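You operate a simulated robot arm through the tools that you are given. There is no shell and no other tool.

The job below is to be done with a simulated robot arm. You get a single attempt, and the scene is never put back.

TASK
Tip out the teal bowl, dry it and nest it in the other bowl.
Fine: water into the basin; dry it with the red towel; put the towel back.

The check looks at the end state, three seconds after you hand in, the way a careful person would. Anything else that was tipped, shoved, dropped, spilled or broken makes it a failure. Flat cloth is picked up by pressing the open fingertips on it (5 to 10 N) and closing them slowly along it; thin cloth reads only 2 to 8 mm in the jaws.

THE ROBOT
A 6-joint arm with a two-finger gripper, fixed in place. Base frame: the origin is on the floor under the middle of its stand, x ahead of it, y to its left, z up; the work surface is at about z = 90. Readings come in cm, degrees, newtons and seconds.
It reaches about 129.8 cm from its shoulder. Its first joint turns from -149.0 to 149.0 degrees. Payload 1.57 kg.
The TCP is the grasp point between the finger pads, 2.1 cm short of the fingertips. In the tool frame z runs along the fingers and y along their closing line. The gripper opens to 7 cm; its body begins 5 cm behind the TCP.
Orientation is that of the tool frame in the base frame, as a unit quaternion [x, y, z, w]. With the fingers straight down and closing along the base's y, the tool's x points along the base's -x, its y along +y and its z along -z.

THE INTERFACE
- The arm moves only by the tool servo_tool. Its argument "moves" is a list of rows, each a list of 6 numbers: the shift along the tool's x, y, z in cm, then the turn, a rotation vector about the tool's x, y, z in degrees. In form: [[dx, dy, dz, ax, ay, az], ...]. A call has 1 to 20 rows; each row is the pose to reach, as a shift and turn from the pose commanded when the call began, along the tool's axes at that moment. "claw" is the opening, from 0 (shut) to 1 (fully open), set as the call begins (left out, the last holds). Each row takes 0.2 s and may step no farther than 5 cm and 8.6 degrees from the row before; otherwise, or with a gripper value out of range, the whole call is refused. Where a pose cannot be reached the arm comes as near as it can. A force on the tool above 40 N (or 10 N above the force at the start of the call, whichever is more), or a blocked arm, ends the call early, and 0.2 s more pass. The fingers move at their own pace (about 10.37 cm/s each) and stop on an object; they squeeze with about 30 N. The grip force told is the motor's: it shows also when the fingers shut on nothing. Time passes only in rows, and 0.2 s behind the last, so rows that repeat a pose let the fingers close. The reply holds the time, the measured pose of the TCP, the force on the tool along the base axes, the opening and the grip force, in the units named above and with some noise, with the torque about the TCP (base axes, N m) and any sound that the robot's microphone picked up.
- Cameras (640 x 400 px; columns grow to the right, rows downward): "scene" is fixed at [4.87, -50.06, 149.53]; the picture's right is [-0.48, -0.88, 0.00], its down [-0.68, 0.37, -0.64] and it looks along [0.56, -0.30, -0.77] (base axes); focal length 312 px, centre (320, 200). "wrist" rides on the gripper at [7.9, 0.4, -8.1] in the tool frame; the picture's right is [-0.05, 1.00, 0.00], its down [-0.67, -0.04, -0.74] and it looks along [-0.74, -0.04, 0.67] (tool axes); focal length 256 px, centre (320, 200). There is no depth. A picture from a camera that has moved, and an enlarged one, comes with that camera's place and axes in the base frame and with its lens.
- capture(camera): a new picture of that camera. It takes no simulated time.
- move_column(by): slides the trunk up (or, below 0, down) by that many cm; the arm rides with it, the base frame stays. It gives what a move gives, with no picture.
- close_up(camera, box): a new picture of the part [left, top, right, bottom] of that camera's present view, enlarged. It takes no simulated time.
- finish_job(): hands the job in; it is judged then, once.

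Nothing tells you positions but the pictures and the camera data. Unless the task says otherwise, let go and move clear before handing in.

The tools are called as name(argument=value, ...) on one line, values as JSON. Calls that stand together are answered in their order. servo_tool: Moves the arm, as the interface text tells. Its arguments: {"type":"object","properties":{"moves":{"type":"array","items":{"type":"array","items":{"type":"number"}}},"claw":{"type":"number"}},"required":["moves"]} The other tools are called the same way: move_column (by) moves the trunk up or down; capture (camera) takes a picture; close_up (camera, box) takes an enlarged picture of a part of a camera's view; finish_job () hands the job in.

At the start:

```text
time_s: 0.0
tcp_pos: [35.98, -63.21, 124.14]
tcp_rot: [0.0, 1.0, 0.0, 0.0]
wrist_force: [0.0, 0.0, 0.9]
torque: [0.02, 0.0, -0.01]
grip_width: 7.01
finger_force: 0.0
trunk travel left (down, up): [-92.3, 4.7]
```

scene: 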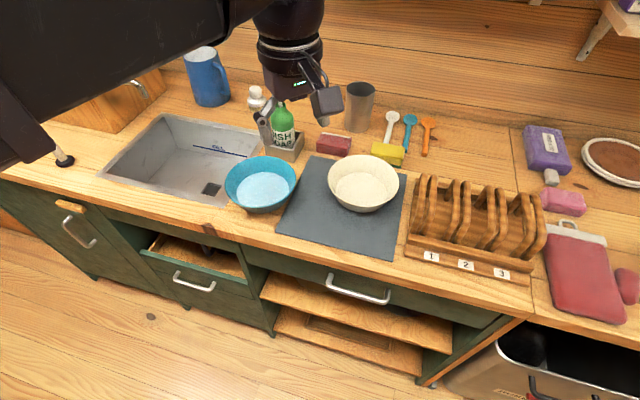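
wrist: 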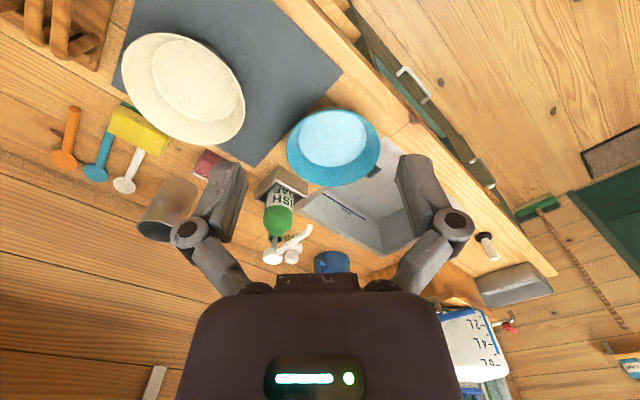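

I see a teal bowl with water beside the sink, a cream bowl on the dark mat, and a red towel to the right by the rack. I'll look closer before moving anything.

close_up(camera="scene", box=[200, 120, 440, 270])

close_up(camera="scene", box=[400, 100, 640, 350])

close_up(camera="scene", box=[40, 40, 300, 220])

close_up(camera="scene", box=[400, 0, 640, 150])

close_up(camera="wrist", box=[120, 0, 440, 200])

```text
2.67 times, centred on (320, 195) of scene
camera zoom: at [4.87, -50.06, 149.53], right [-0.48, -0.88, 0.0], down [-0.68, 0.37, -0.64], along [0.56, -0.3, -0.77], focal length 832 px, centre (320, 213)
```

zoom: 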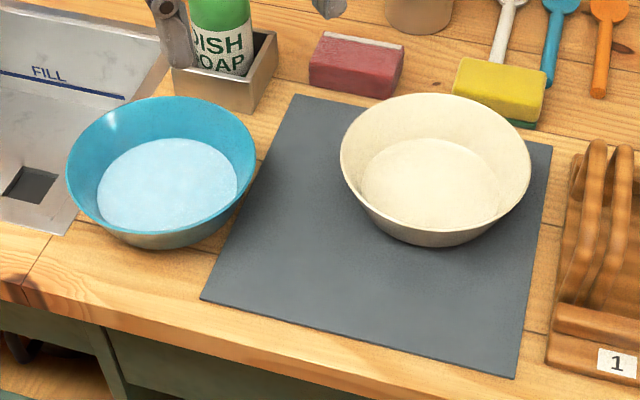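

```text
1.60 times, centred on (520, 225) of scene
camera zoom: at [4.87, -50.06, 149.53], right [-0.48, -0.88, 0.0], down [-0.68, 0.37, -0.64], along [0.56, -0.3, -0.77], focal length 499 px, centre (0, 160)
```

zoom: 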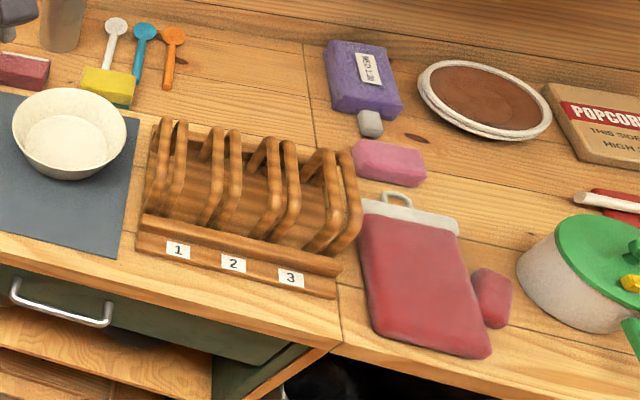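

```text
2.22 times, centred on (170, 130) of scene
camera zoom: at [4.87, -50.06, 149.53], right [-0.48, -0.88, 0.0], down [-0.68, 0.37, -0.64], along [0.56, -0.3, -0.77], focal length 693 px, centre (653, 356)
```

zoom: 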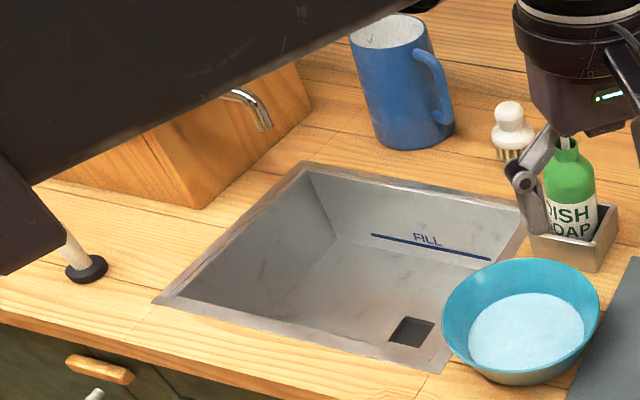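

```text
2.67 times, centred on (520, 75) of scene
camera zoom: at [4.87, -50.06, 149.53], right [-0.48, -0.88, 0.0], down [-0.68, 0.37, -0.64], along [0.56, -0.3, -0.77], focal length 832 px, centre (-213, 533)
```

zoom: 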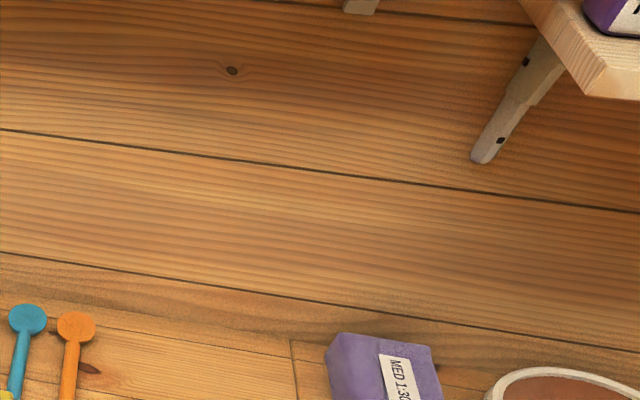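

```text
2.00 times, centred on (280, 100) of wrist
camera zoom: at [28.05, -62.65, 132.28], right [0.05, 1.0, 0.0], down [0.67, -0.04, 0.74], along [0.74, -0.04, -0.67], focal length 512 px, centre (400, 400)
```

zoom: 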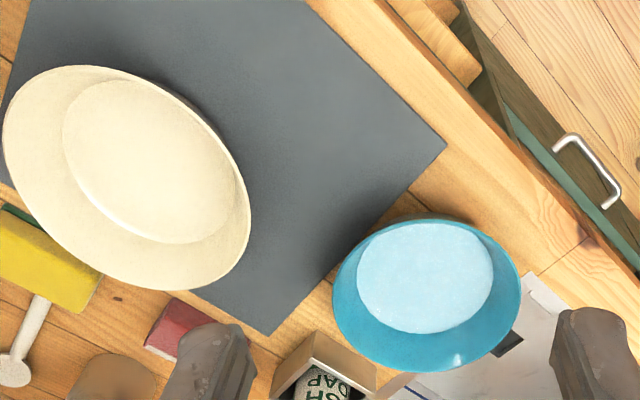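

The red item at the right with a cuff and thumb looks like an oven mitt, not a towel. I'll look for the red towel elsewhere.

close_up(camera="wrist", box=[400, 200, 640, 400])

close_up(camera="wrist", box=[340, 0, 640, 200])

close_up(camera="scene", box=[0, 170, 280, 345])

close_up(camera="scene", box=[240, 230, 640, 400])

close_up(camera="wrist", box=[0, 0, 200, 200])

```text
2.00 times, centred on (520, 300) of wrist
camera zoom: at [28.05, -62.65, 132.28], right [0.05, 1.0, 0.0], down [0.67, -0.04, 0.74], along [0.74, -0.04, -0.67], focal length 512 px, centre (-80, 0)
```

zoom: 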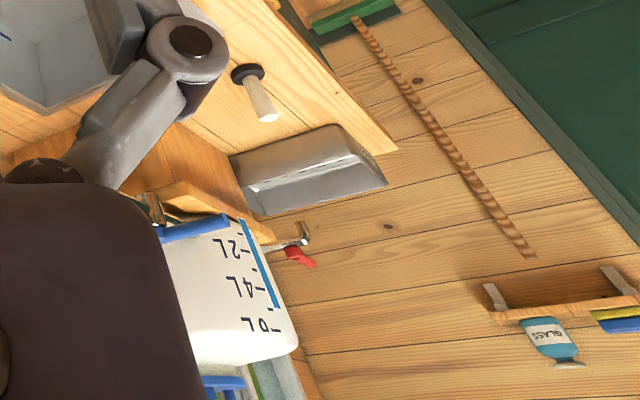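

```text
2.00 times, centred on (490, 100) of wrist
camera zoom: at [28.05, -62.65, 132.28], right [0.05, 1.0, 0.0], down [0.67, -0.04, 0.74], along [0.74, -0.04, -0.67], focal length 512 px, centre (-20, 400)
```

zoom: 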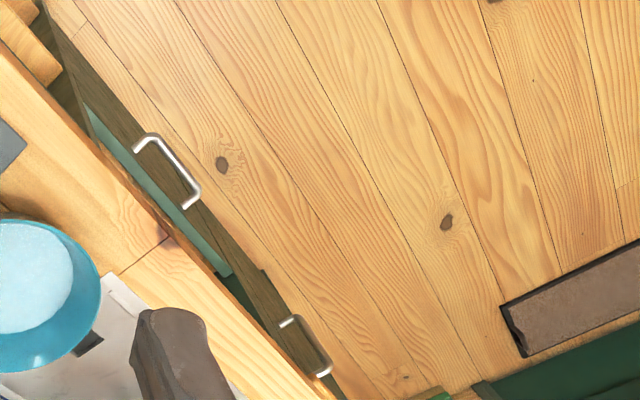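

```text
2.29 times, centred on (140, 258) of scene
camera zoom: at [4.87, -50.06, 149.53], right [-0.48, -0.88, 0.0], down [-0.68, 0.37, -0.64], along [0.56, -0.3, -0.77], focal length 713 px, centre (731, 69)
```

zoom: 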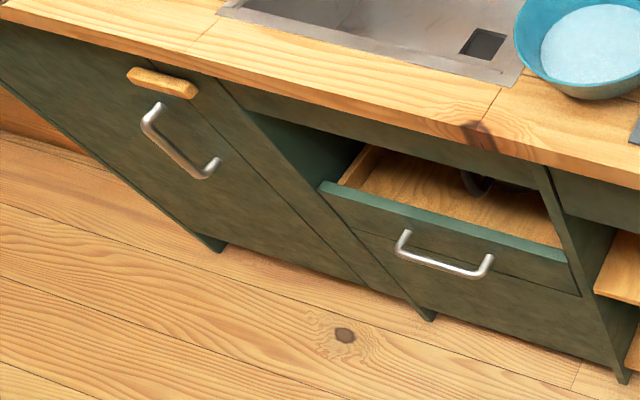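

```text
1.60 times, centred on (440, 315) of scene
camera zoom: at [4.87, -50.06, 149.53], right [-0.48, -0.88, 0.0], down [-0.68, 0.37, -0.64], along [0.56, -0.3, -0.77], focal length 499 px, centre (128, 16)
```

zoom: 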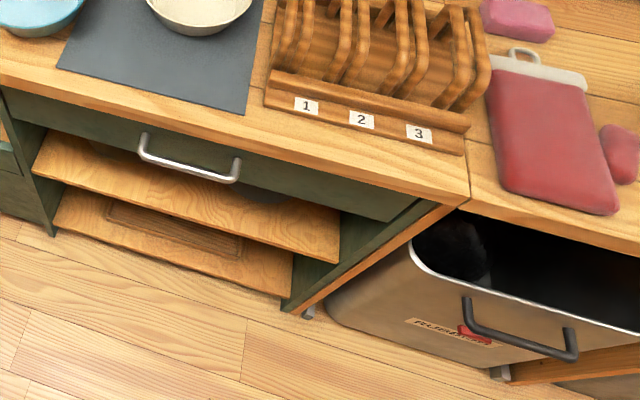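

```text
2.00 times, centred on (100, 100) of wrist
camera zoom: at [28.05, -62.65, 132.28], right [0.05, 1.0, 0.0], down [0.67, -0.04, 0.74], along [0.74, -0.04, -0.67], focal length 512 px, centre (760, 400)
```

zoom: 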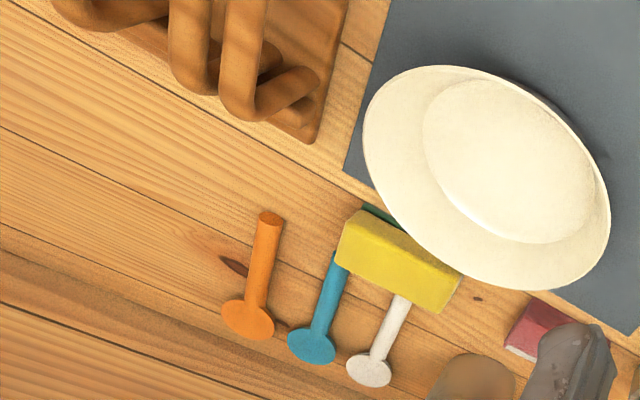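

No red towel is visible yet, so I'll lift the arm and turn the wrist camera to survey the rest of the room.

servo_tool(moves=[[0, 0, -1.5, 0, 0, 8], [0, 0, -3, 0, 0, 16], [0, 0, -4.5, 0, 0, 24], [0, 0, -6, 0, 0, 32], [0, 0, -7.5, 0, 0, 40], [0, 0, -9, 0, 0, 48], [0, 0, -10, 0, 0, 56], [0, 0, -10, 0, 0, 64], [0, 0, -10, 0, 0, 72], [0, 0, -10, 0, 0, 80]])

capture(camera="wrist")

capture(camera="scene")

```text
time_s: 2.2
tcp_pos: [35.91, -63.05, 124.11]
tcp_rot: [0.644, 0.765, 0.0, 0.001]
wrist_force: [-0.1, 0.1, -0.5]
torque: [0.01, 0.03, -0.03]
grip_width: 7.0
finger_force: 0.1
out of reach, approached as far as the arm can: row 1, 2, 3, 4, 5, 6, 7, 8, 9, 10
trunk travel left (down, up): [-92.3, 4.7]
```

```text
taken
camera wrist: at [34.99, -55.11, 132.28], right [0.99, 0.12, 0.0], down [0.08, -0.66, 0.74], along [0.09, -0.74, -0.67], focal length 256 px, centre (320, 200)
```

wrist: 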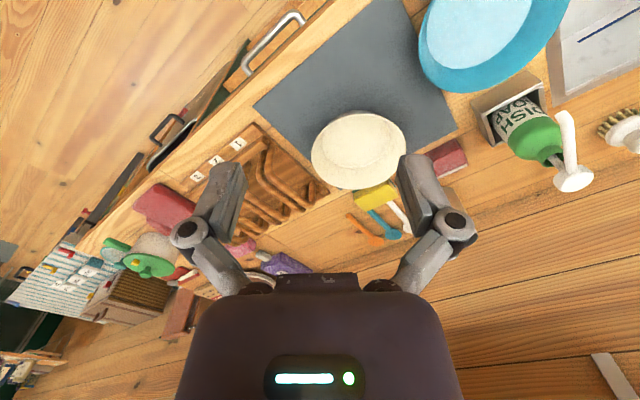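

```text
taken
```

scene: 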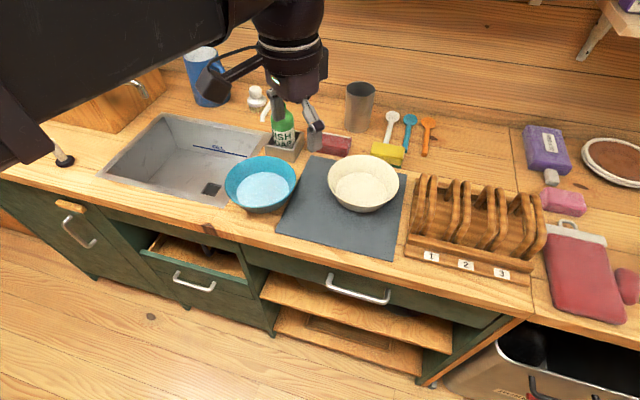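

close_up(camera="wrist", box=[0, 150, 260, 350])

close_up(camera="wrist", box=[0, 0, 320, 200])

close_up(camera="wrist", box=[380, 0, 640, 200])

```text
2.00 times, centred on (130, 250) of wrist
camera zoom: at [34.99, -55.11, 132.28], right [0.99, 0.12, 0.0], down [0.08, -0.66, 0.74], along [0.09, -0.74, -0.67], focal length 512 px, centre (700, 100)
```

zoom: 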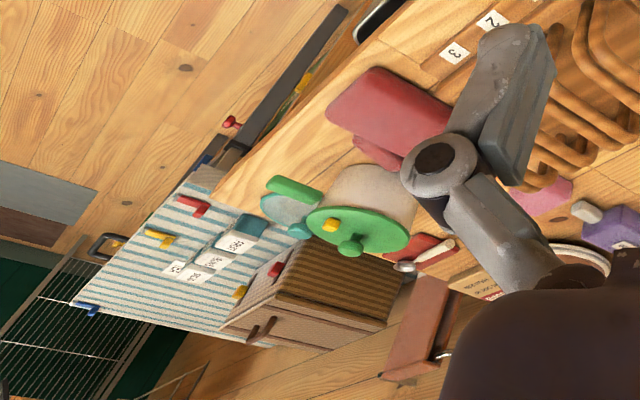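

```text
2.00 times, centred on (160, 100) of wrist
camera zoom: at [34.99, -55.11, 132.28], right [0.99, 0.12, 0.0], down [0.08, -0.66, 0.74], along [0.09, -0.74, -0.67], focal length 512 px, centre (640, 400)
```

zoom: 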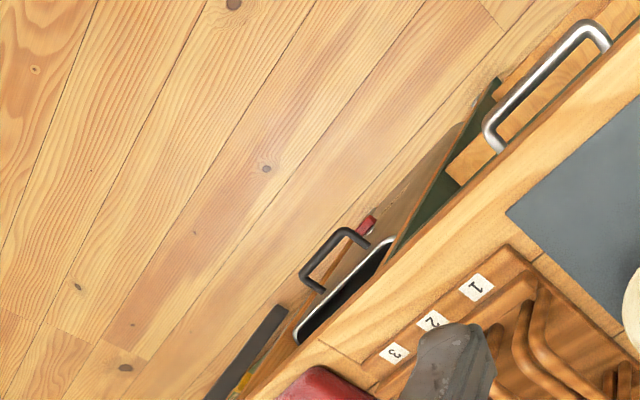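

```text
2.00 times, centred on (510, 100) of wrist
camera zoom: at [34.99, -55.11, 132.28], right [0.99, 0.12, 0.0], down [0.08, -0.66, 0.74], along [0.09, -0.74, -0.67], focal length 512 px, centre (-60, 400)
```

zoom: 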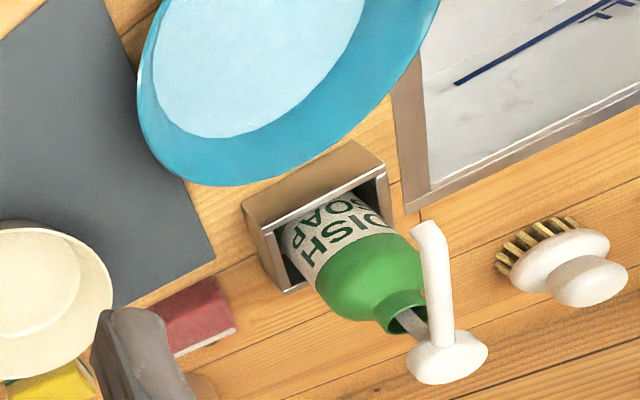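

close_up(camera="scene", box=[300, 115, 420, 175])

servo_tool(moves=[[0, 0, 0, 0, 0, -8], [0, 0, 0, 0, 0, -16], [0, 0, 0, 0, 0, -24], [0, 0, 0, 0, 0, -32], [0, 0, 0, 0, 0, -40], [0, 0, 0, 0, 0, -48], [0, 0, 0, 0, 0, -56], [0, 0, 0, 0, 0, -64], [0, 0, 0, 0, 0, -72], [0, 0, 0, 0, 0, -80], [0, 0, 0, 0, 0, -88], [0, 0, 0, 0, 0, -96], [0, 0, 0, 0, 0, -104], [0, 0, 0, 0, 0, -112], [0, 0, 0, 0, 0, -120]])

capture(camera="wrist")

```text
5.33 times, centred on (360, 145) of scene
camera zoom: at [4.87, -50.06, 149.53], right [-0.48, -0.88, 0.0], down [-0.68, 0.37, -0.64], along [0.56, -0.3, -0.77], focal length 1664 px, centre (107, 493)
```

zoom: 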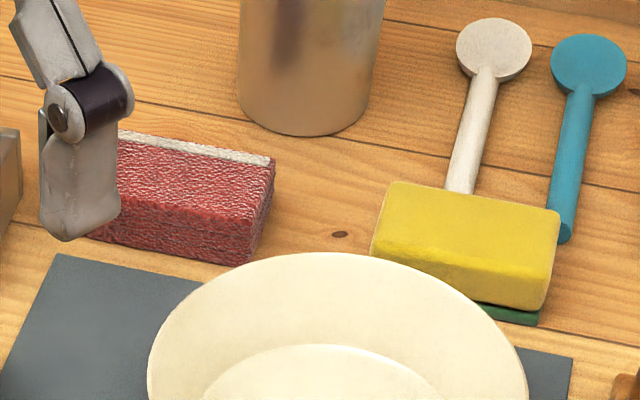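

```text
time_s: 5.4
tcp_pos: [35.99, -63.06, 124.21]
tcp_rot: [-0.343, 0.939, 0.0, 0.0]
wrist_force: [0.6, 0.2, 0.0]
torque: [0.03, 0.0, -0.01]
grip_width: 7.0
finger_force: 0.1
trunk travel left (down, up): [-92.3, 4.7]
```

```text
taken
camera wrist: at [29.66, -67.88, 132.28], right [-0.6, 0.8, 0.0], down [0.53, 0.4, 0.74], along [0.59, 0.45, -0.67], focal length 256 px, centre (320, 200)
```

wrist: 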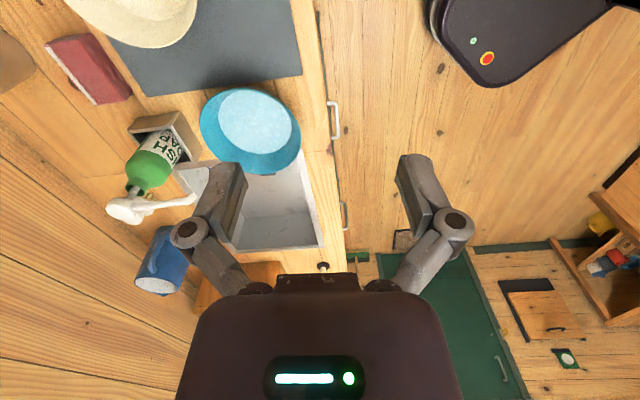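

The red terry block with a white stripe beside the soap is the folded red towel; the other red item is the oven mitt. The counter runs at 45° to my base frame, so I'll align the tool with it and measure the bowl properly.

servo_tool(moves=[[-0.6, 0.8, 0, 0, 0, 7.73], [-1.2, 1.6, 0, 0, 0, 15.45], [-1.8, 2.4, 0, 0, 0, 23.2], [-2.4, 3.2, 0, 0, 0, 30.9], [-3, 4, 0, 0, 0, 38.6], [-3.6, 4.8, 0, 0, 0, 46.4], [-4.2, 5.6, 0, 0, 0, 54.1], [-4.8, 6.4, 0, 0, 0, 61.8], [-5.4, 7.2, 0, 0, 0, 69.5], [-6.0, 8.0, 0, 0, 0, 77.3], [-6.5, 8.66, 0, 0, 0, 85]])

capture(camera="wrist")

capture(camera="scene")

```text
time_s: 7.8
tcp_pos: [35.28, -52.43, 124.33]
tcp_rot: [0.384, 0.923, 0.0, 0.0]
wrist_force: [-0.1, 1.0, -0.1]
torque: [0.01, -0.02, -0.02]
grip_width: 6.97
finger_force: 0.0
trunk travel left (down, up): [-92.3, 4.7]
```

```text
taken
camera wrist: at [30.07, -46.37, 132.28], right [0.75, 0.67, 0.0], down [0.44, -0.5, 0.74], along [0.5, -0.56, -0.67], focal length 256 px, centre (320, 200)
```

wrist: 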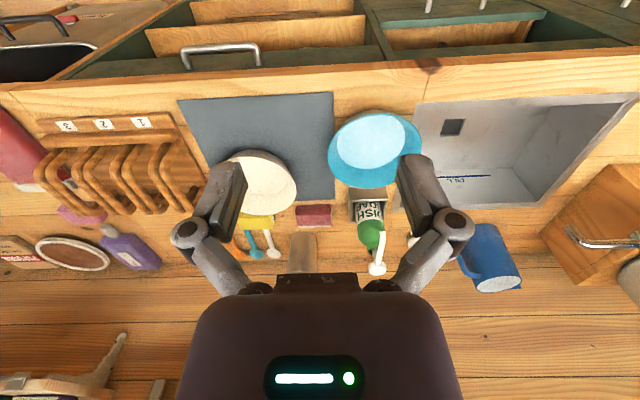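

```text
taken
```

scene: 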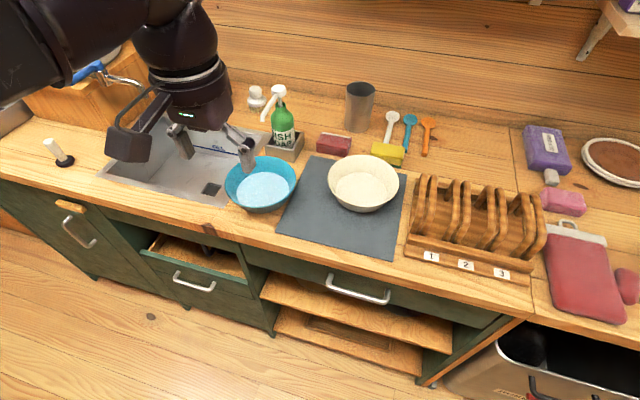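

close_up(camera="wrist", box=[180, 80, 440, 240])

close_up(camera="scene", box=[260, 70, 420, 170])

close_up(camera="wrist", box=[400, 80, 640, 300])

```text
2.46 times, centred on (310, 160) of wrist
camera zoom: at [30.07, -46.37, 132.28], right [0.75, 0.67, 0.0], down [0.44, -0.5, 0.74], along [0.5, -0.56, -0.67], focal length 630 px, centre (345, 298)
```

zoom: 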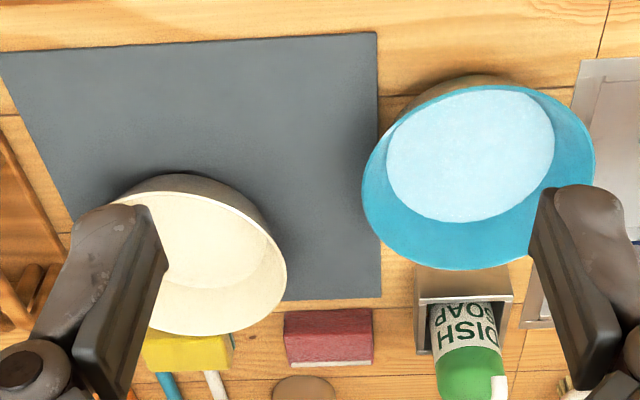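

```text
4.00 times, centred on (340, 120) of scene
camera zoom: at [4.87, -50.06, 149.53], right [-0.48, -0.88, 0.0], down [-0.68, 0.37, -0.64], along [0.56, -0.3, -0.77], focal length 1248 px, centre (240, 520)
```

zoom: 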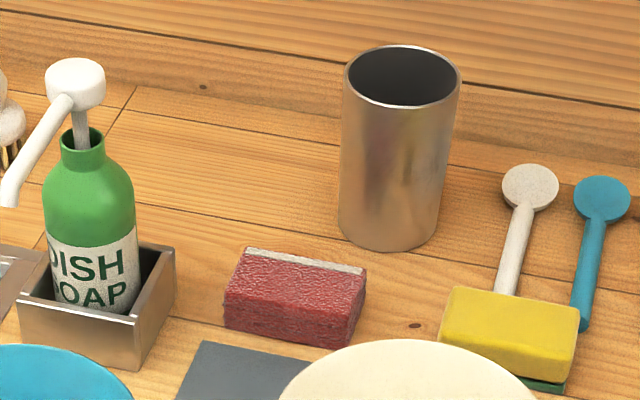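

```text
1.82 times, centred on (520, 190) of wrist
camera zoom: at [30.07, -46.37, 132.28], right [0.75, 0.67, 0.0], down [0.44, -0.5, 0.74], along [0.5, -0.56, -0.67], focal length 465 px, centre (-44, 218)
```

zoom: 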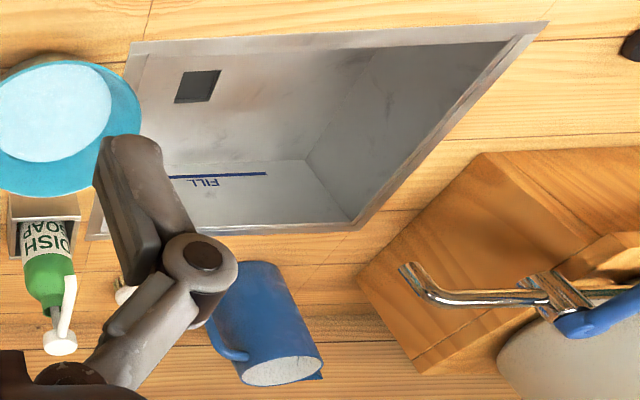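

The teal bowl's rim centre is about (55.5, -61.5), radius about 8.3 cm. I'll take a low, level side view from in front of it to get the rim heights.

servo_tool(moves=[[-0.5, 1, 3, 0, -5.25, 0], [-1, 2, 6, 0, -10.5, 0], [-1.5, 3, 9, 0, -15.75, 0], [-2, 4, 12, 0, -21, 0], [-2.5, 5, 15, 0, -26.25, 0], [-3, 6, 18, 0, -31.5, 0], [-3.5, 7, 21, 0, -36.75, 0], [-4, 8, 24, 0, -42, 0], [-4, 8, 24, 0, -42, 0]])

capture(camera="wrist")

capture(camera="scene")

```text
time_s: 9.8
tcp_pos: [43.97, -48.77, 128.9]
tcp_rot: [0.356, 0.863, -0.137, 0.332]
wrist_force: [-0.3, -0.8, -0.3]
torque: [0.02, -0.01, 0.01]
grip_width: 7.01
finger_force: 0.0
out of reach, approached as far as the arm can: row 1, 2, 3, 4, 5, 6, 7, 8, 9
trunk travel left (down, up): [-92.3, 4.7]
```

```text
taken
camera wrist: at [36.27, -40.47, 129.65], right [0.73, 0.68, 0.04], down [-0.03, -0.02, 1.0], along [0.68, -0.73, 0.0], focal length 256 px, centre (320, 200)
```

wrist: 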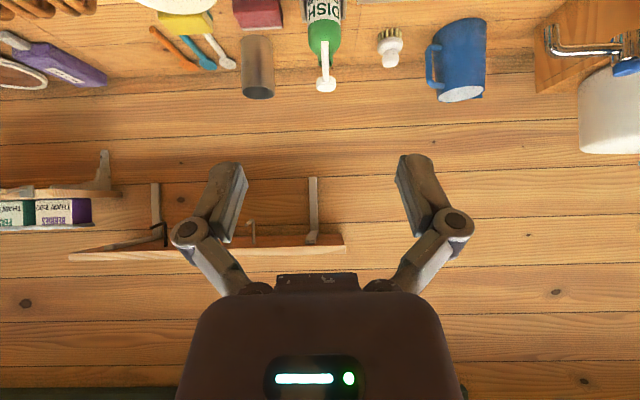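

```text
taken
```

scene: 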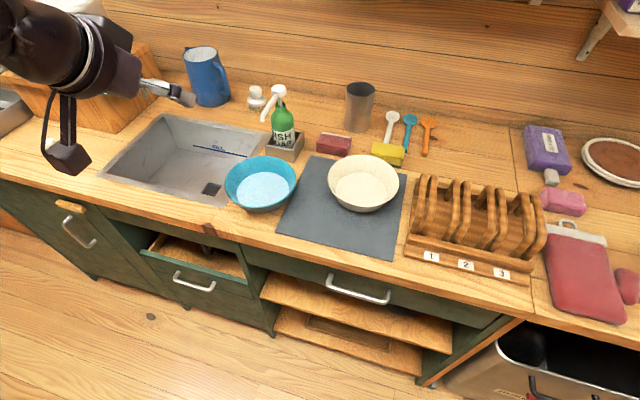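

The arm can't get lower from this trunk height, so I'll slide the trunk down a bit. The space under the tool in front of the counter is clear.

move_column(by=-26)

capture(camera="wrist")

capture(camera="scene")

```text
time_s: 12.5
tcp_pos: [43.89, -48.78, 103.04]
tcp_rot: [0.357, 0.862, -0.138, 0.331]
wrist_force: [-0.2, 0.1, 0.5]
torque: [0.01, -0.02, -0.01]
grip_width: 7.0
finger_force: 0.0
trunk travel left (down, up): [-66.3, 30.7]
```

```text
taken
camera wrist: at [36.26, -40.42, 103.67], right [0.73, 0.68, 0.04], down [-0.03, -0.02, 1.0], along [0.68, -0.73, 0.0], focal length 256 px, centre (320, 200)
```

wrist: 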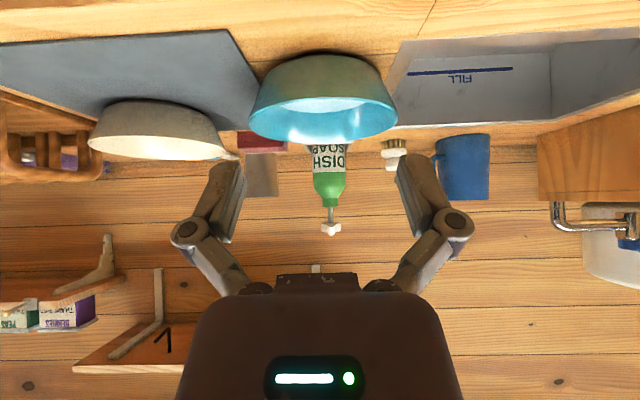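

```text
taken
```

scene: 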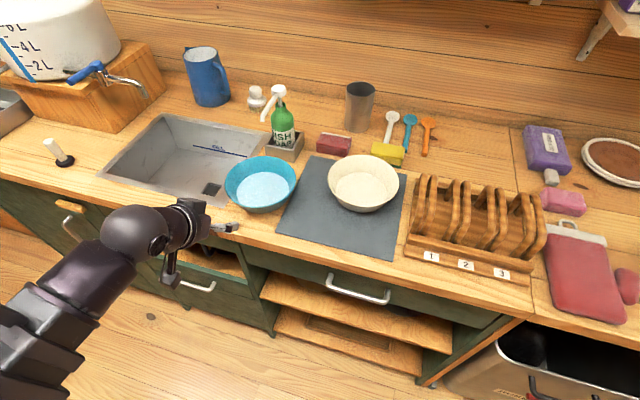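

close_up(camera="wrist", box=[230, 40, 410, 160])

close_up(camera="wrist", box=[70, 80, 260, 200])

```text
3.33 times, centred on (320, 100) of wrist
camera zoom: at [36.26, -40.42, 103.67], right [0.73, 0.68, 0.04], down [-0.03, -0.02, 1.0], along [0.68, -0.73, 0.0], focal length 853 px, centre (320, 533)
```

zoom: 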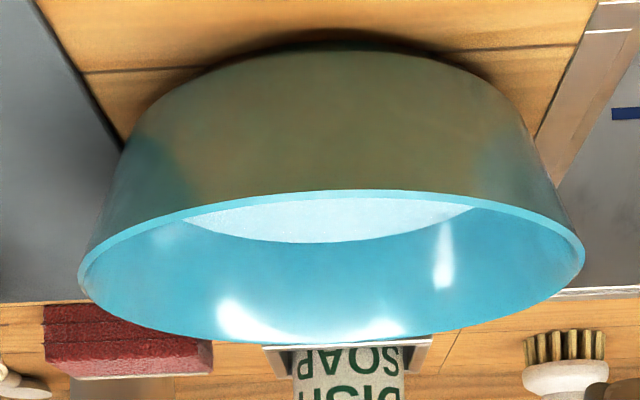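

```text
3.33 times, centred on (165, 140) of wrist
camera zoom: at [36.26, -40.42, 103.67], right [0.73, 0.68, 0.04], down [-0.03, -0.02, 1.0], along [0.68, -0.73, 0.0], focal length 853 px, centre (837, 400)
```

zoom: 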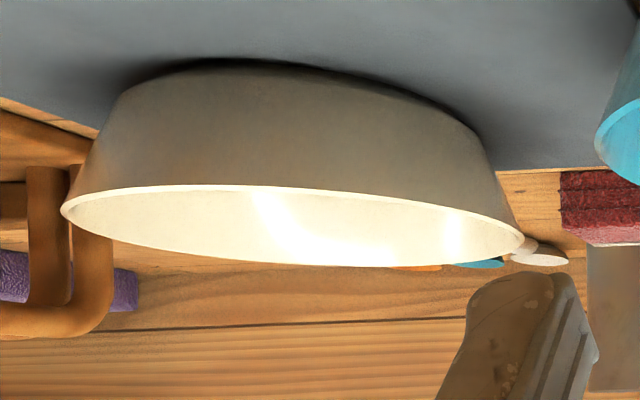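

The side view gives the teal rim at z≈95.3, radius ≈8.35, centre ≈(56.4, -61.5), with walls about 25° off vertical. I'll move the open gripper to a straight-down pose above the sink side of the bowl and check reach there.

servo_tool(moves=[[-2.2, 1.4, 0.8, 0, 5.25, 0], [-4.4, 2.9, 1.6, 0, 10.5, 0], [-6.6, 4.3, 2.4, 0, 15.75, 0], [-8.85, 5.75, 3.25, 0, 21, 0], [-11.1, 7.2, 4.1, 0, 26.25, 0], [-13.3, 8.6, 4.9, 0, 31.5, 0], [-15.5, 10, 5.7, 0, 36.75, 0], [-17.7, 11.5, 6.5, 0, 42, 0], [-17.7, 11.5, 6.5, 0, 42, 0]], claw=0.6)

capture(camera="scene")

capture(camera="wrist")

```text
time_s: 14.5
tcp_pos: [64.81, -52.97, 98.21]
tcp_rot: [0.383, 0.924, 0.0, -0.001]
wrist_force: [-0.3, -0.8, 0.1]
torque: [-0.05, 0.02, 0.0]
grip_width: 4.22
finger_force: 0.0
out of reach, approached as far as the arm can: row 1, 2, 3, 4, 5, 6, 7, 8, 9
trunk travel left (down, up): [-66.3, 30.7]
```

```text
taken
```

scene: 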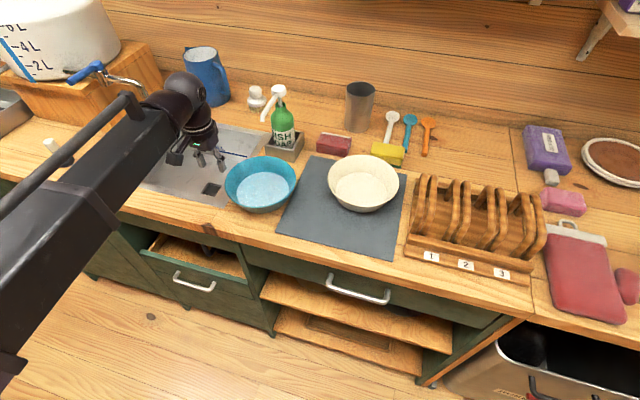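

```text
taken
camera wrist: at [59.64, -47.03, 106.3], right [0.74, 0.67, 0.0], down [0.45, -0.5, 0.74], along [0.5, -0.55, -0.67], focal length 256 px, centre (320, 200)
```

wrist: 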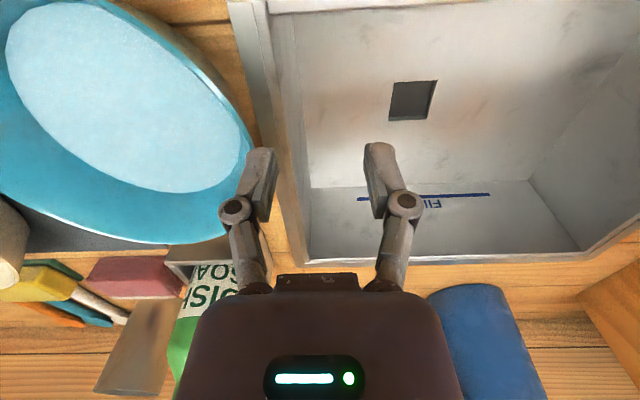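

Vertical height is set by the trunk only (wrist pivot sits about 18.3 cm above the TCP when pointing down), so I'll use the column for z. Next I tilt the gripper 25° to match the bowl wall and position it over the sink-side rim.

servo_tool(moves=[[0, 0, -0.11, 6.25, 0, 0], [0, 0, -0.43, 12.5, 0, 0], [0, 0, -0.97, 18.75, 0, 0], [0, 0, -1.71, 25, 0, 0], [0, -1.1, -1.71, 25, 0, 0], [0, -2.2, -1.71, 25, 0, 0], [0, -3.4, -1.71, 25, 0, 0], [0, -3.4, -1.71, 25, 0, 0]])

capture(camera="wrist")

capture(camera="scene")

```text
time_s: 16.3
tcp_pos: [62.22, -55.12, 99.94]
tcp_rot: [0.373, 0.902, -0.2, -0.084]
wrist_force: [0.2, 0.0, -0.3]
torque: [-0.01, -0.05, -0.01]
grip_width: 4.21
finger_force: 0.0
trunk travel left (down, up): [-66.3, 30.7]
```

```text
taken
camera wrist: at [59.3, -46.83, 107.09], right [0.68, 0.6, -0.42], down [0.67, -0.27, 0.69], along [0.3, -0.75, -0.59], focal length 256 px, centre (320, 200)
```

wrist: 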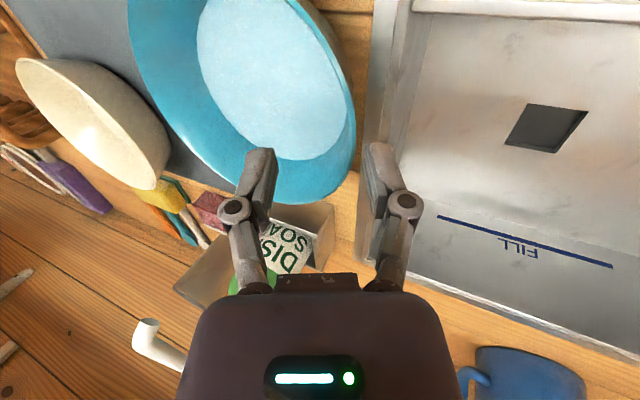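

```text
taken
```

scene: 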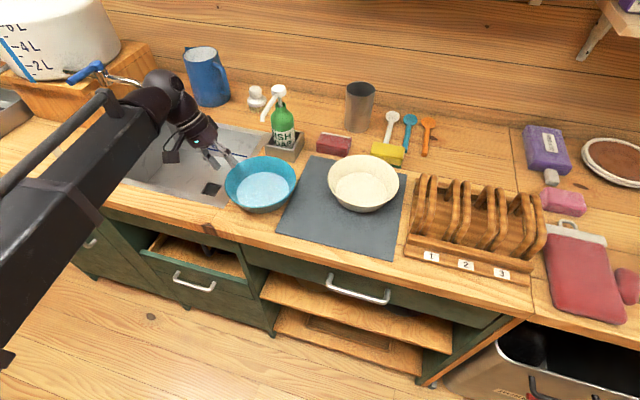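

The height model matches. Before taking the full bowl I'll do a dry run of the pouring motion (empty gripper) over the sink to make sure the wrist can pitch far enough.

servo_tool(moves=[[-0.38, 1.33, -0.8, 0, -7.25, 3.38], [-0.77, 2.52, -1.89, 0, -14.5, 6.77], [-1.15, 3.58, -3.25, 0, -21.74, 10.15], [-1.54, 4.51, -4.88, 0, -28.99, 13.54], [-1.92, 5.33, -6.77, 0, -36.24, 16.92], [-2.31, 6.04, -8.88, 0, -43.49, 20.3], [-2.69, 6.67, -11.18, 0, -50.74, 23.69], [-3.08, 7.21, -13.65, 0, -57.98, 27.07], [-3.46, 7.7, -16.24, 0, -65.23, 30.46], [-3.85, 8.13, -18.93, 0, -72.48, 33.84], [-4.23, 8.56, -21.66, 0, -79.73, 37.22], [-4.62, 8.98, -24.41, 0, -86.98, 40.61], [-5, 9.41, -27.12, 0, -94.22, 43.99], [-5, 9.41, -27.12, 0, -94.22, 43.99]])

capture(camera="scene")

```text
time_s: 19.3
tcp_pos: [79.95, -44.47, 120.84]
tcp_rot: [0.388, 0.489, -0.418, 0.66]
wrist_force: [0.9, -0.7, 0.6]
torque: [0.0, -0.01, 0.01]
grip_width: 4.22
finger_force: 0.0
trunk travel left (down, up): [-66.3, 30.7]
```

```text
taken
```

scene: 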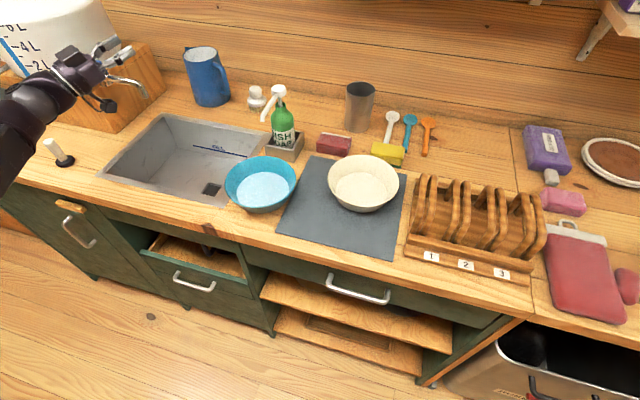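

The pour pitch is fully reachable. I'll reverse back to the pre-grasp pose over the sink-side rim.

servo_tool(moves=[[2.13, -1.78, -0.16, 0, 7.25, -3.38], [4.28, -3.56, -0.33, 0, 14.5, -6.77], [6.42, -5.35, -0.5, 0, 21.74, -10.15], [8.52, -7.13, -0.66, 0, 28.99, -13.54], [10.51, -8.89, -0.79, 0, 36.24, -16.92], [12.37, -10.64, -0.89, 0, 43.49, -20.3], [14.05, -12.38, -0.95, 0, 50.74, -23.69], [15.53, -14.09, -0.97, 0, 57.98, -27.07], [16.76, -15.78, -0.93, 0, 65.23, -30.46], [17.73, -17.44, -0.83, 0, 72.48, -33.84], [18.41, -19.06, -0.67, 0, 79.73, -37.22], [18.79, -20.66, -0.44, 0, 86.98, -40.61], [18.86, -22.22, -0.13, 0, 94.22, -43.99], [18.86, -22.22, -0.13, 0, 94.22, -43.99]])

close_up(camera="wrist", box=[120, 0, 460, 280])

```text
time_s: 22.3
tcp_pos: [62.21, -55.54, 99.87]
tcp_rot: [0.373, 0.902, -0.2, -0.085]
wrist_force: [0.4, -0.5, -0.7]
torque: [-0.01, 0.01, 0.02]
grip_width: 4.2
finger_force: 0.0
trunk travel left (down, up): [-66.3, 30.7]
```

```text
1.43 times, centred on (290, 140) of wrist
camera zoom: at [59.39, -47.26, 107.11], right [0.68, 0.6, -0.42], down [0.67, -0.27, 0.69], along [0.3, -0.75, -0.59], focal length 366 px, centre (363, 286)
```

zoom: 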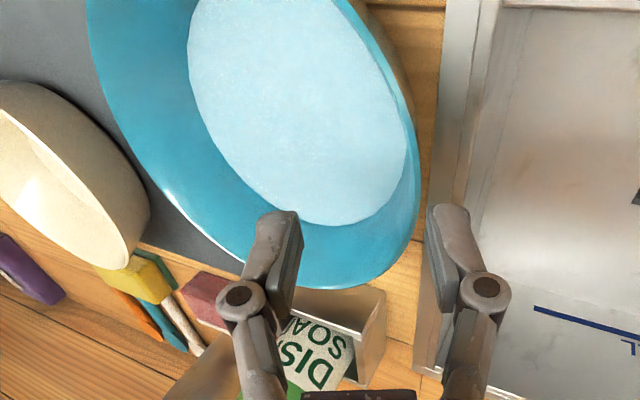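

Projection of my bowl estimate onto this view agrees within about 1 mm. I'll nudge outward slightly and lower the trunk so the fingers straddle the rim.

servo_tool(moves=[[0, 0.27, -0.13, 0, 0, 0], [0, 0.27, -0.13, 0, 0, 0]])

move_column(by=-3)

close_up(camera="wrist", box=[120, 0, 460, 280])

```text
time_s: 22.9
tcp_pos: [62.43, -55.3, 99.93]
tcp_rot: [0.374, 0.902, -0.2, -0.084]
wrist_force: [-0.4, 0.9, 0.4]
torque: [0.01, 0.01, 0.03]
grip_width: 4.19
finger_force: 0.0
trunk travel left (down, up): [-66.3, 30.7]
```

```text
time_s: 23.6
tcp_pos: [62.52, -55.42, 96.95]
tcp_rot: [0.374, 0.902, -0.2, -0.082]
wrist_force: [0.0, 1.1, -0.1]
torque: [-0.03, -0.04, 0.0]
grip_width: 4.21
finger_force: 0.0
trunk travel left (down, up): [-63.3, 33.7]
```

```text
1.43 times, centred on (290, 140) of wrist
camera zoom: at [59.63, -47.05, 104.09], right [0.68, 0.6, -0.42], down [0.67, -0.27, 0.69], along [0.3, -0.75, -0.59], focal length 366 px, centre (363, 286)
```

zoom: 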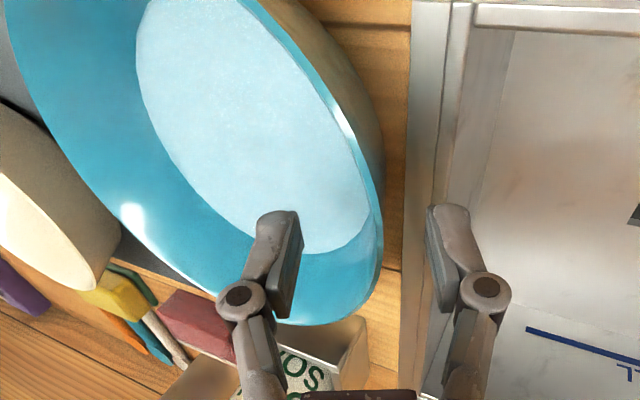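

move_column(by=-2.3)

close_up(camera="wrist", box=[120, 0, 460, 280])

close_up(camera="scene", box=[120, 80, 320, 220])

```text
time_s: 24.3
tcp_pos: [62.54, -55.31, 94.69]
tcp_rot: [0.373, 0.902, -0.2, -0.083]
wrist_force: [0.1, 0.6, 0.0]
torque: [0.02, 0.01, 0.08]
grip_width: 4.23
finger_force: 0.0
trunk travel left (down, up): [-61.0, 36.0]
```

```text
1.43 times, centred on (290, 140) of wrist
camera zoom: at [59.63, -47.05, 101.79], right [0.68, 0.6, -0.42], down [0.67, -0.27, 0.69], along [0.3, -0.75, -0.59], focal length 366 px, centre (363, 286)
```

zoom: 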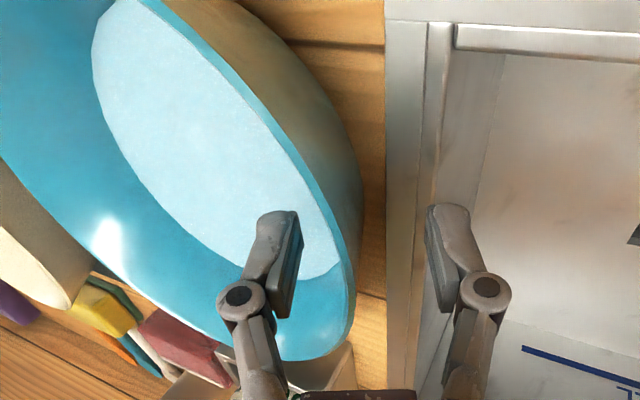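

```text
2.86 times, centred on (220, 150) of scene
camera zoom: at [4.87, -50.06, 149.53], right [-0.48, -0.88, 0.0], down [-0.68, 0.37, -0.64], along [0.56, -0.3, -0.77], focal length 892 px, centre (606, 343)
```

zoom: 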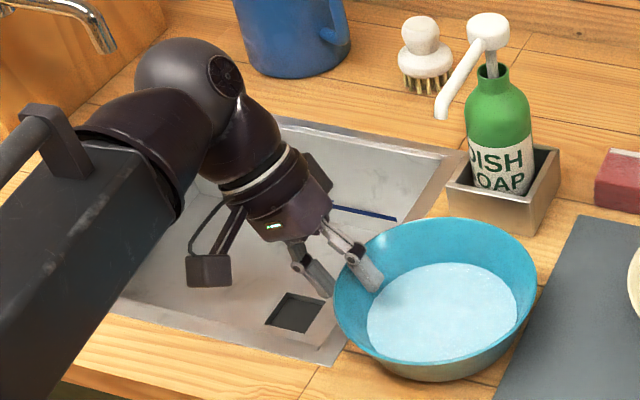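

The rim is between the fingers. I'll centre on the wall and close gently.

servo_tool(moves=[[0, -0.35, 0.16, 0, 0, 0], [0, -0.68, 0.32, 0, 0, 0], [0, -0.68, 0.32, 0, 0, 0]], claw=0.6)

servo_tool(moves=[[0, 0, 0, 0, 0, 0], [0, 0, 0, 0, 0, 0]], claw=0.25)

close_up(camera="wrist", box=[120, 0, 460, 280])

```text
time_s: 25.1
tcp_pos: [62.03, -55.82, 94.62]
tcp_rot: [0.374, 0.902, -0.2, -0.083]
wrist_force: [-0.8, 0.4, -0.2]
torque: [-0.05, 0.0, 0.0]
grip_width: 4.22
finger_force: 0.1
trunk travel left (down, up): [-61.0, 36.0]
```

```text
time_s: 25.7
tcp_pos: [62.03, -55.95, 94.51]
tcp_rot: [0.373, 0.902, -0.2, -0.083]
wrist_force: [-0.1, 0.6, -0.3]
torque: [-0.04, -0.02, 0.01]
grip_width: 1.76
finger_force: 0.0
trunk travel left (down, up): [-61.0, 36.0]
```

```text
1.43 times, centred on (290, 140) of wrist
camera zoom: at [59.08, -47.57, 101.79], right [0.68, 0.6, -0.42], down [0.67, -0.27, 0.69], along [0.3, -0.75, -0.59], focal length 366 px, centre (363, 286)
```

zoom: 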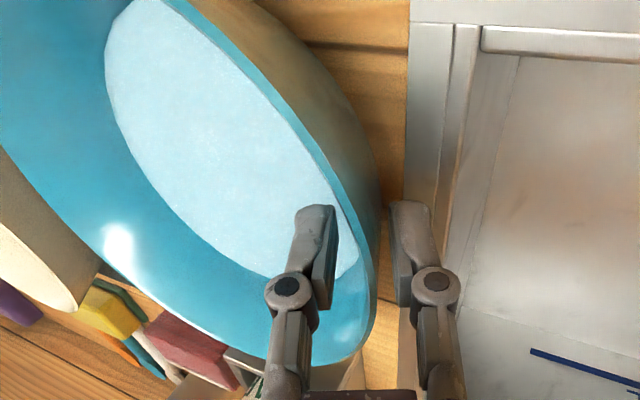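

servo_tool(moves=[[0, 0, 0, 0, 0, 0], [0, 0, 0, 0, 0, 0], [0, 0, 0, 0, 0, 0], [0, 0, 0, 0, 0, 0]], claw=0)

close_up(camera="wrist", box=[120, 0, 460, 280])

close_up(camera="scene", box=[200, 120, 440, 270])

```text
time_s: 26.7
tcp_pos: [61.86, -55.93, 94.68]
tcp_rot: [0.374, 0.902, -0.2, -0.083]
wrist_force: [-3.2, -1.9, 9.0]
torque: [0.23, 0.81, 0.11]
grip_width: 0.59
finger_force: 29.7
trunk travel left (down, up): [-61.0, 36.0]
```

```text
1.43 times, centred on (290, 140) of wrist
camera zoom: at [59.01, -47.54, 101.85], right [0.68, 0.6, -0.42], down [0.67, -0.27, 0.69], along [0.3, -0.75, -0.59], focal length 366 px, centre (363, 286)
```

zoom: 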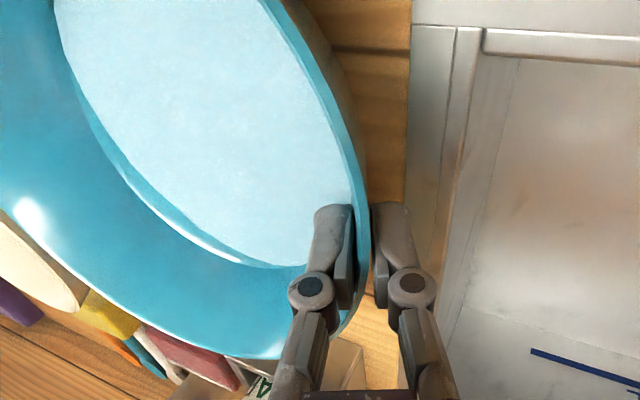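

```text
2.67 times, centred on (320, 195) of scene
camera zoom: at [4.87, -50.06, 149.53], right [-0.48, -0.88, 0.0], down [-0.68, 0.37, -0.64], along [0.56, -0.3, -0.77], focal length 832 px, centre (320, 213)
```

zoom: 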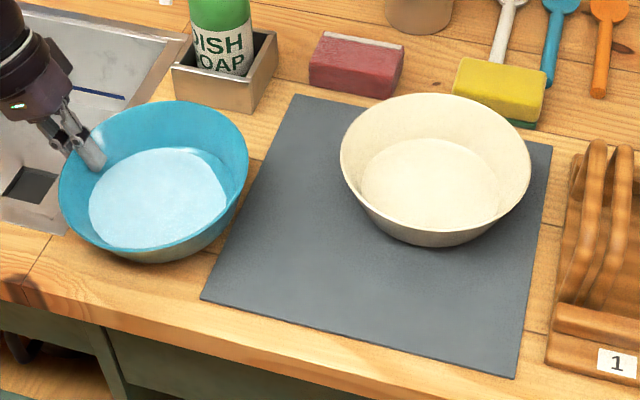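

The bowl is gripped (0.6 cm wall). I'll lift a little and check that it stays level and held.

move_column(by=1.5)

close_up(camera="scene", box=[200, 120, 440, 270])

capture(camera="wrist")

```text
time_s: 27.3
tcp_pos: [62.13, -55.9, 96.09]
tcp_rot: [0.373, 0.902, -0.2, -0.083]
wrist_force: [0.5, -0.4, -3.9]
torque: [0.17, -0.24, 0.0]
grip_width: 0.58
finger_force: 29.9
trunk travel left (down, up): [-62.5, 34.5]
```

```text
2.67 times, centred on (320, 195) of scene
camera zoom: at [4.87, -50.06, 149.53], right [-0.48, -0.88, 0.0], down [-0.68, 0.37, -0.64], along [0.56, -0.3, -0.77], focal length 832 px, centre (320, 213)
```

zoom: 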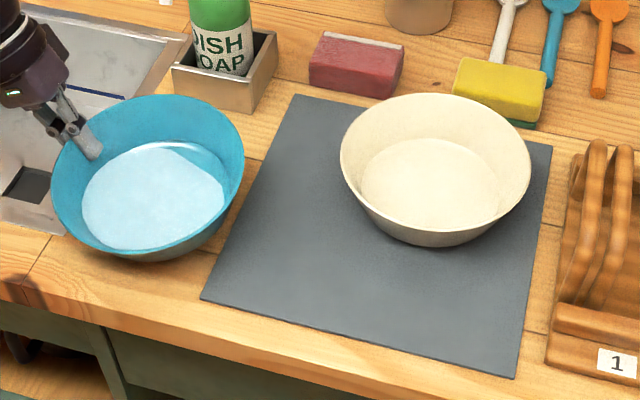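

```text
taken
camera wrist: at [59.13, -47.59, 103.25], right [0.68, 0.6, -0.42], down [0.67, -0.27, 0.69], along [0.3, -0.75, -0.59], focal length 256 px, centre (320, 200)
```

wrist: 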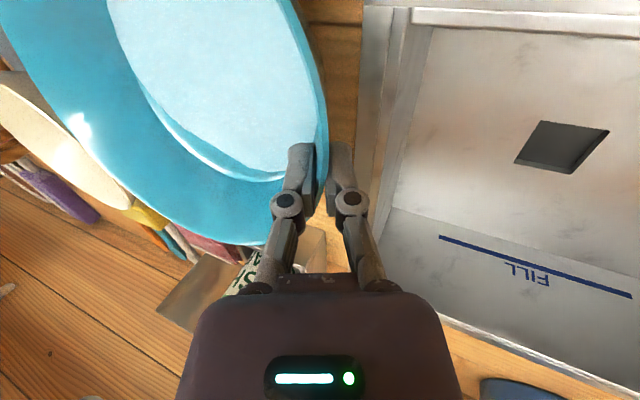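

The bowl plus water weighs about 0.4 kg and is held steadily with only a slight lean. I'll raise it a bit more and carry it slowly over the sink basin.

move_column(by=4)

servo_tool(moves=[[0, 0.27, -0.13, 0, 0, 0], [0, 0.91, -0.42, 0, 0, 0], [0, 1.81, -0.85, 0, 0, 0], [0, 2.9, -1.35, 0, 0, 0], [0, 3.99, -1.86, 0, 0, 0], [0, 5.07, -2.37, 0, 0, 0], [0, 6.16, -2.88, 0, 0, 0], [0, 7.25, -3.38, 0, 0, 0], [0, 8.34, -3.89, 0, 0, 0], [-0.3, 9.42, -4.4, 0, 0, 0], [-1.2, 10.51, -4.91, 0, 0, 0], [-2.3, 11.6, -5.41, 0, 0, 0], [-3.5, 12.68, -5.92, 0, 0, 0], [-4.7, 13.77, -6.43, 0, 0, 0], [-5.9, 14.86, -6.94, 0, 0, 0], [-7.1, 15.95, -7.44, 0, 0, 0], [-8.3, 17.03, -7.95, 0, 0, 0], [-9.3, 18.12, -8.46, 0, 0, 0], [-10.1, 18.94, -8.84, 0, 0, 0], [-10.5, 19.39, -9.05, 0, 0, 0]])

capture(camera="scene")

capture(camera="wrist")

```text
time_s: 28.2
tcp_pos: [62.04, -55.9, 100.0]
tcp_rot: [0.373, 0.902, -0.2, -0.082]
wrist_force: [0.3, -0.3, -3.5]
torque: [0.19, -0.21, 0.01]
grip_width: 0.61
finger_force: 29.9
trunk travel left (down, up): [-66.5, 30.5]
```

```text
time_s: 31.9
tcp_pos: [81.22, -48.84, 100.32]
tcp_rot: [0.377, 0.9, -0.201, -0.086]
wrist_force: [-14.2, -4.1, 6.3]
torque: [0.86, -2.13, 0.34]
grip_width: 0.59
finger_force: 30.0
trunk travel left (down, up): [-66.5, 30.5]
stopped in row 18: the force on the tool passed its limit at 51 N (the readings are from after the stop); the commanded pose is now the measured one
```

```text
taken
```

scene: 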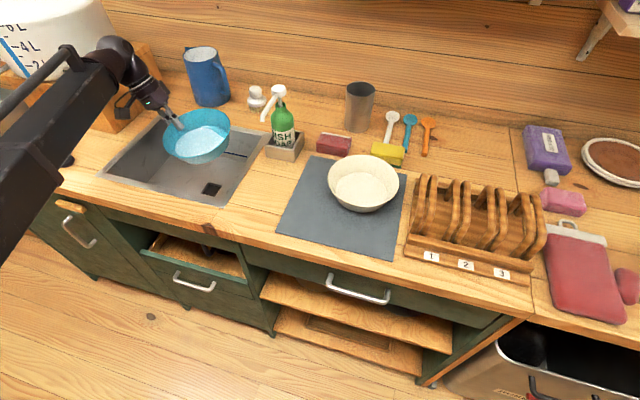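

```text
taken
camera wrist: at [78.43, -40.27, 107.53], right [0.68, 0.6, -0.43], down [0.67, -0.28, 0.69], along [0.29, -0.75, -0.59], focal length 256 px, centre (320, 200)
```

wrist: 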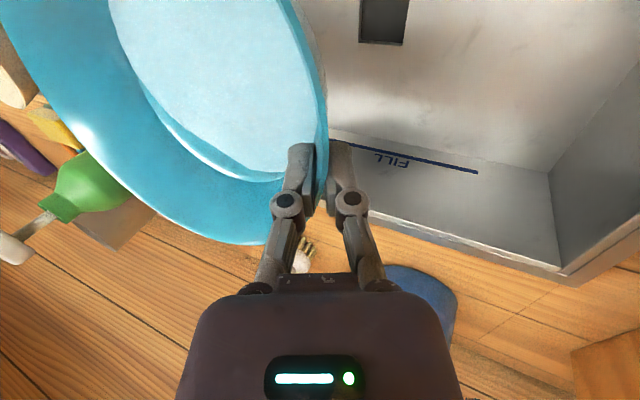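

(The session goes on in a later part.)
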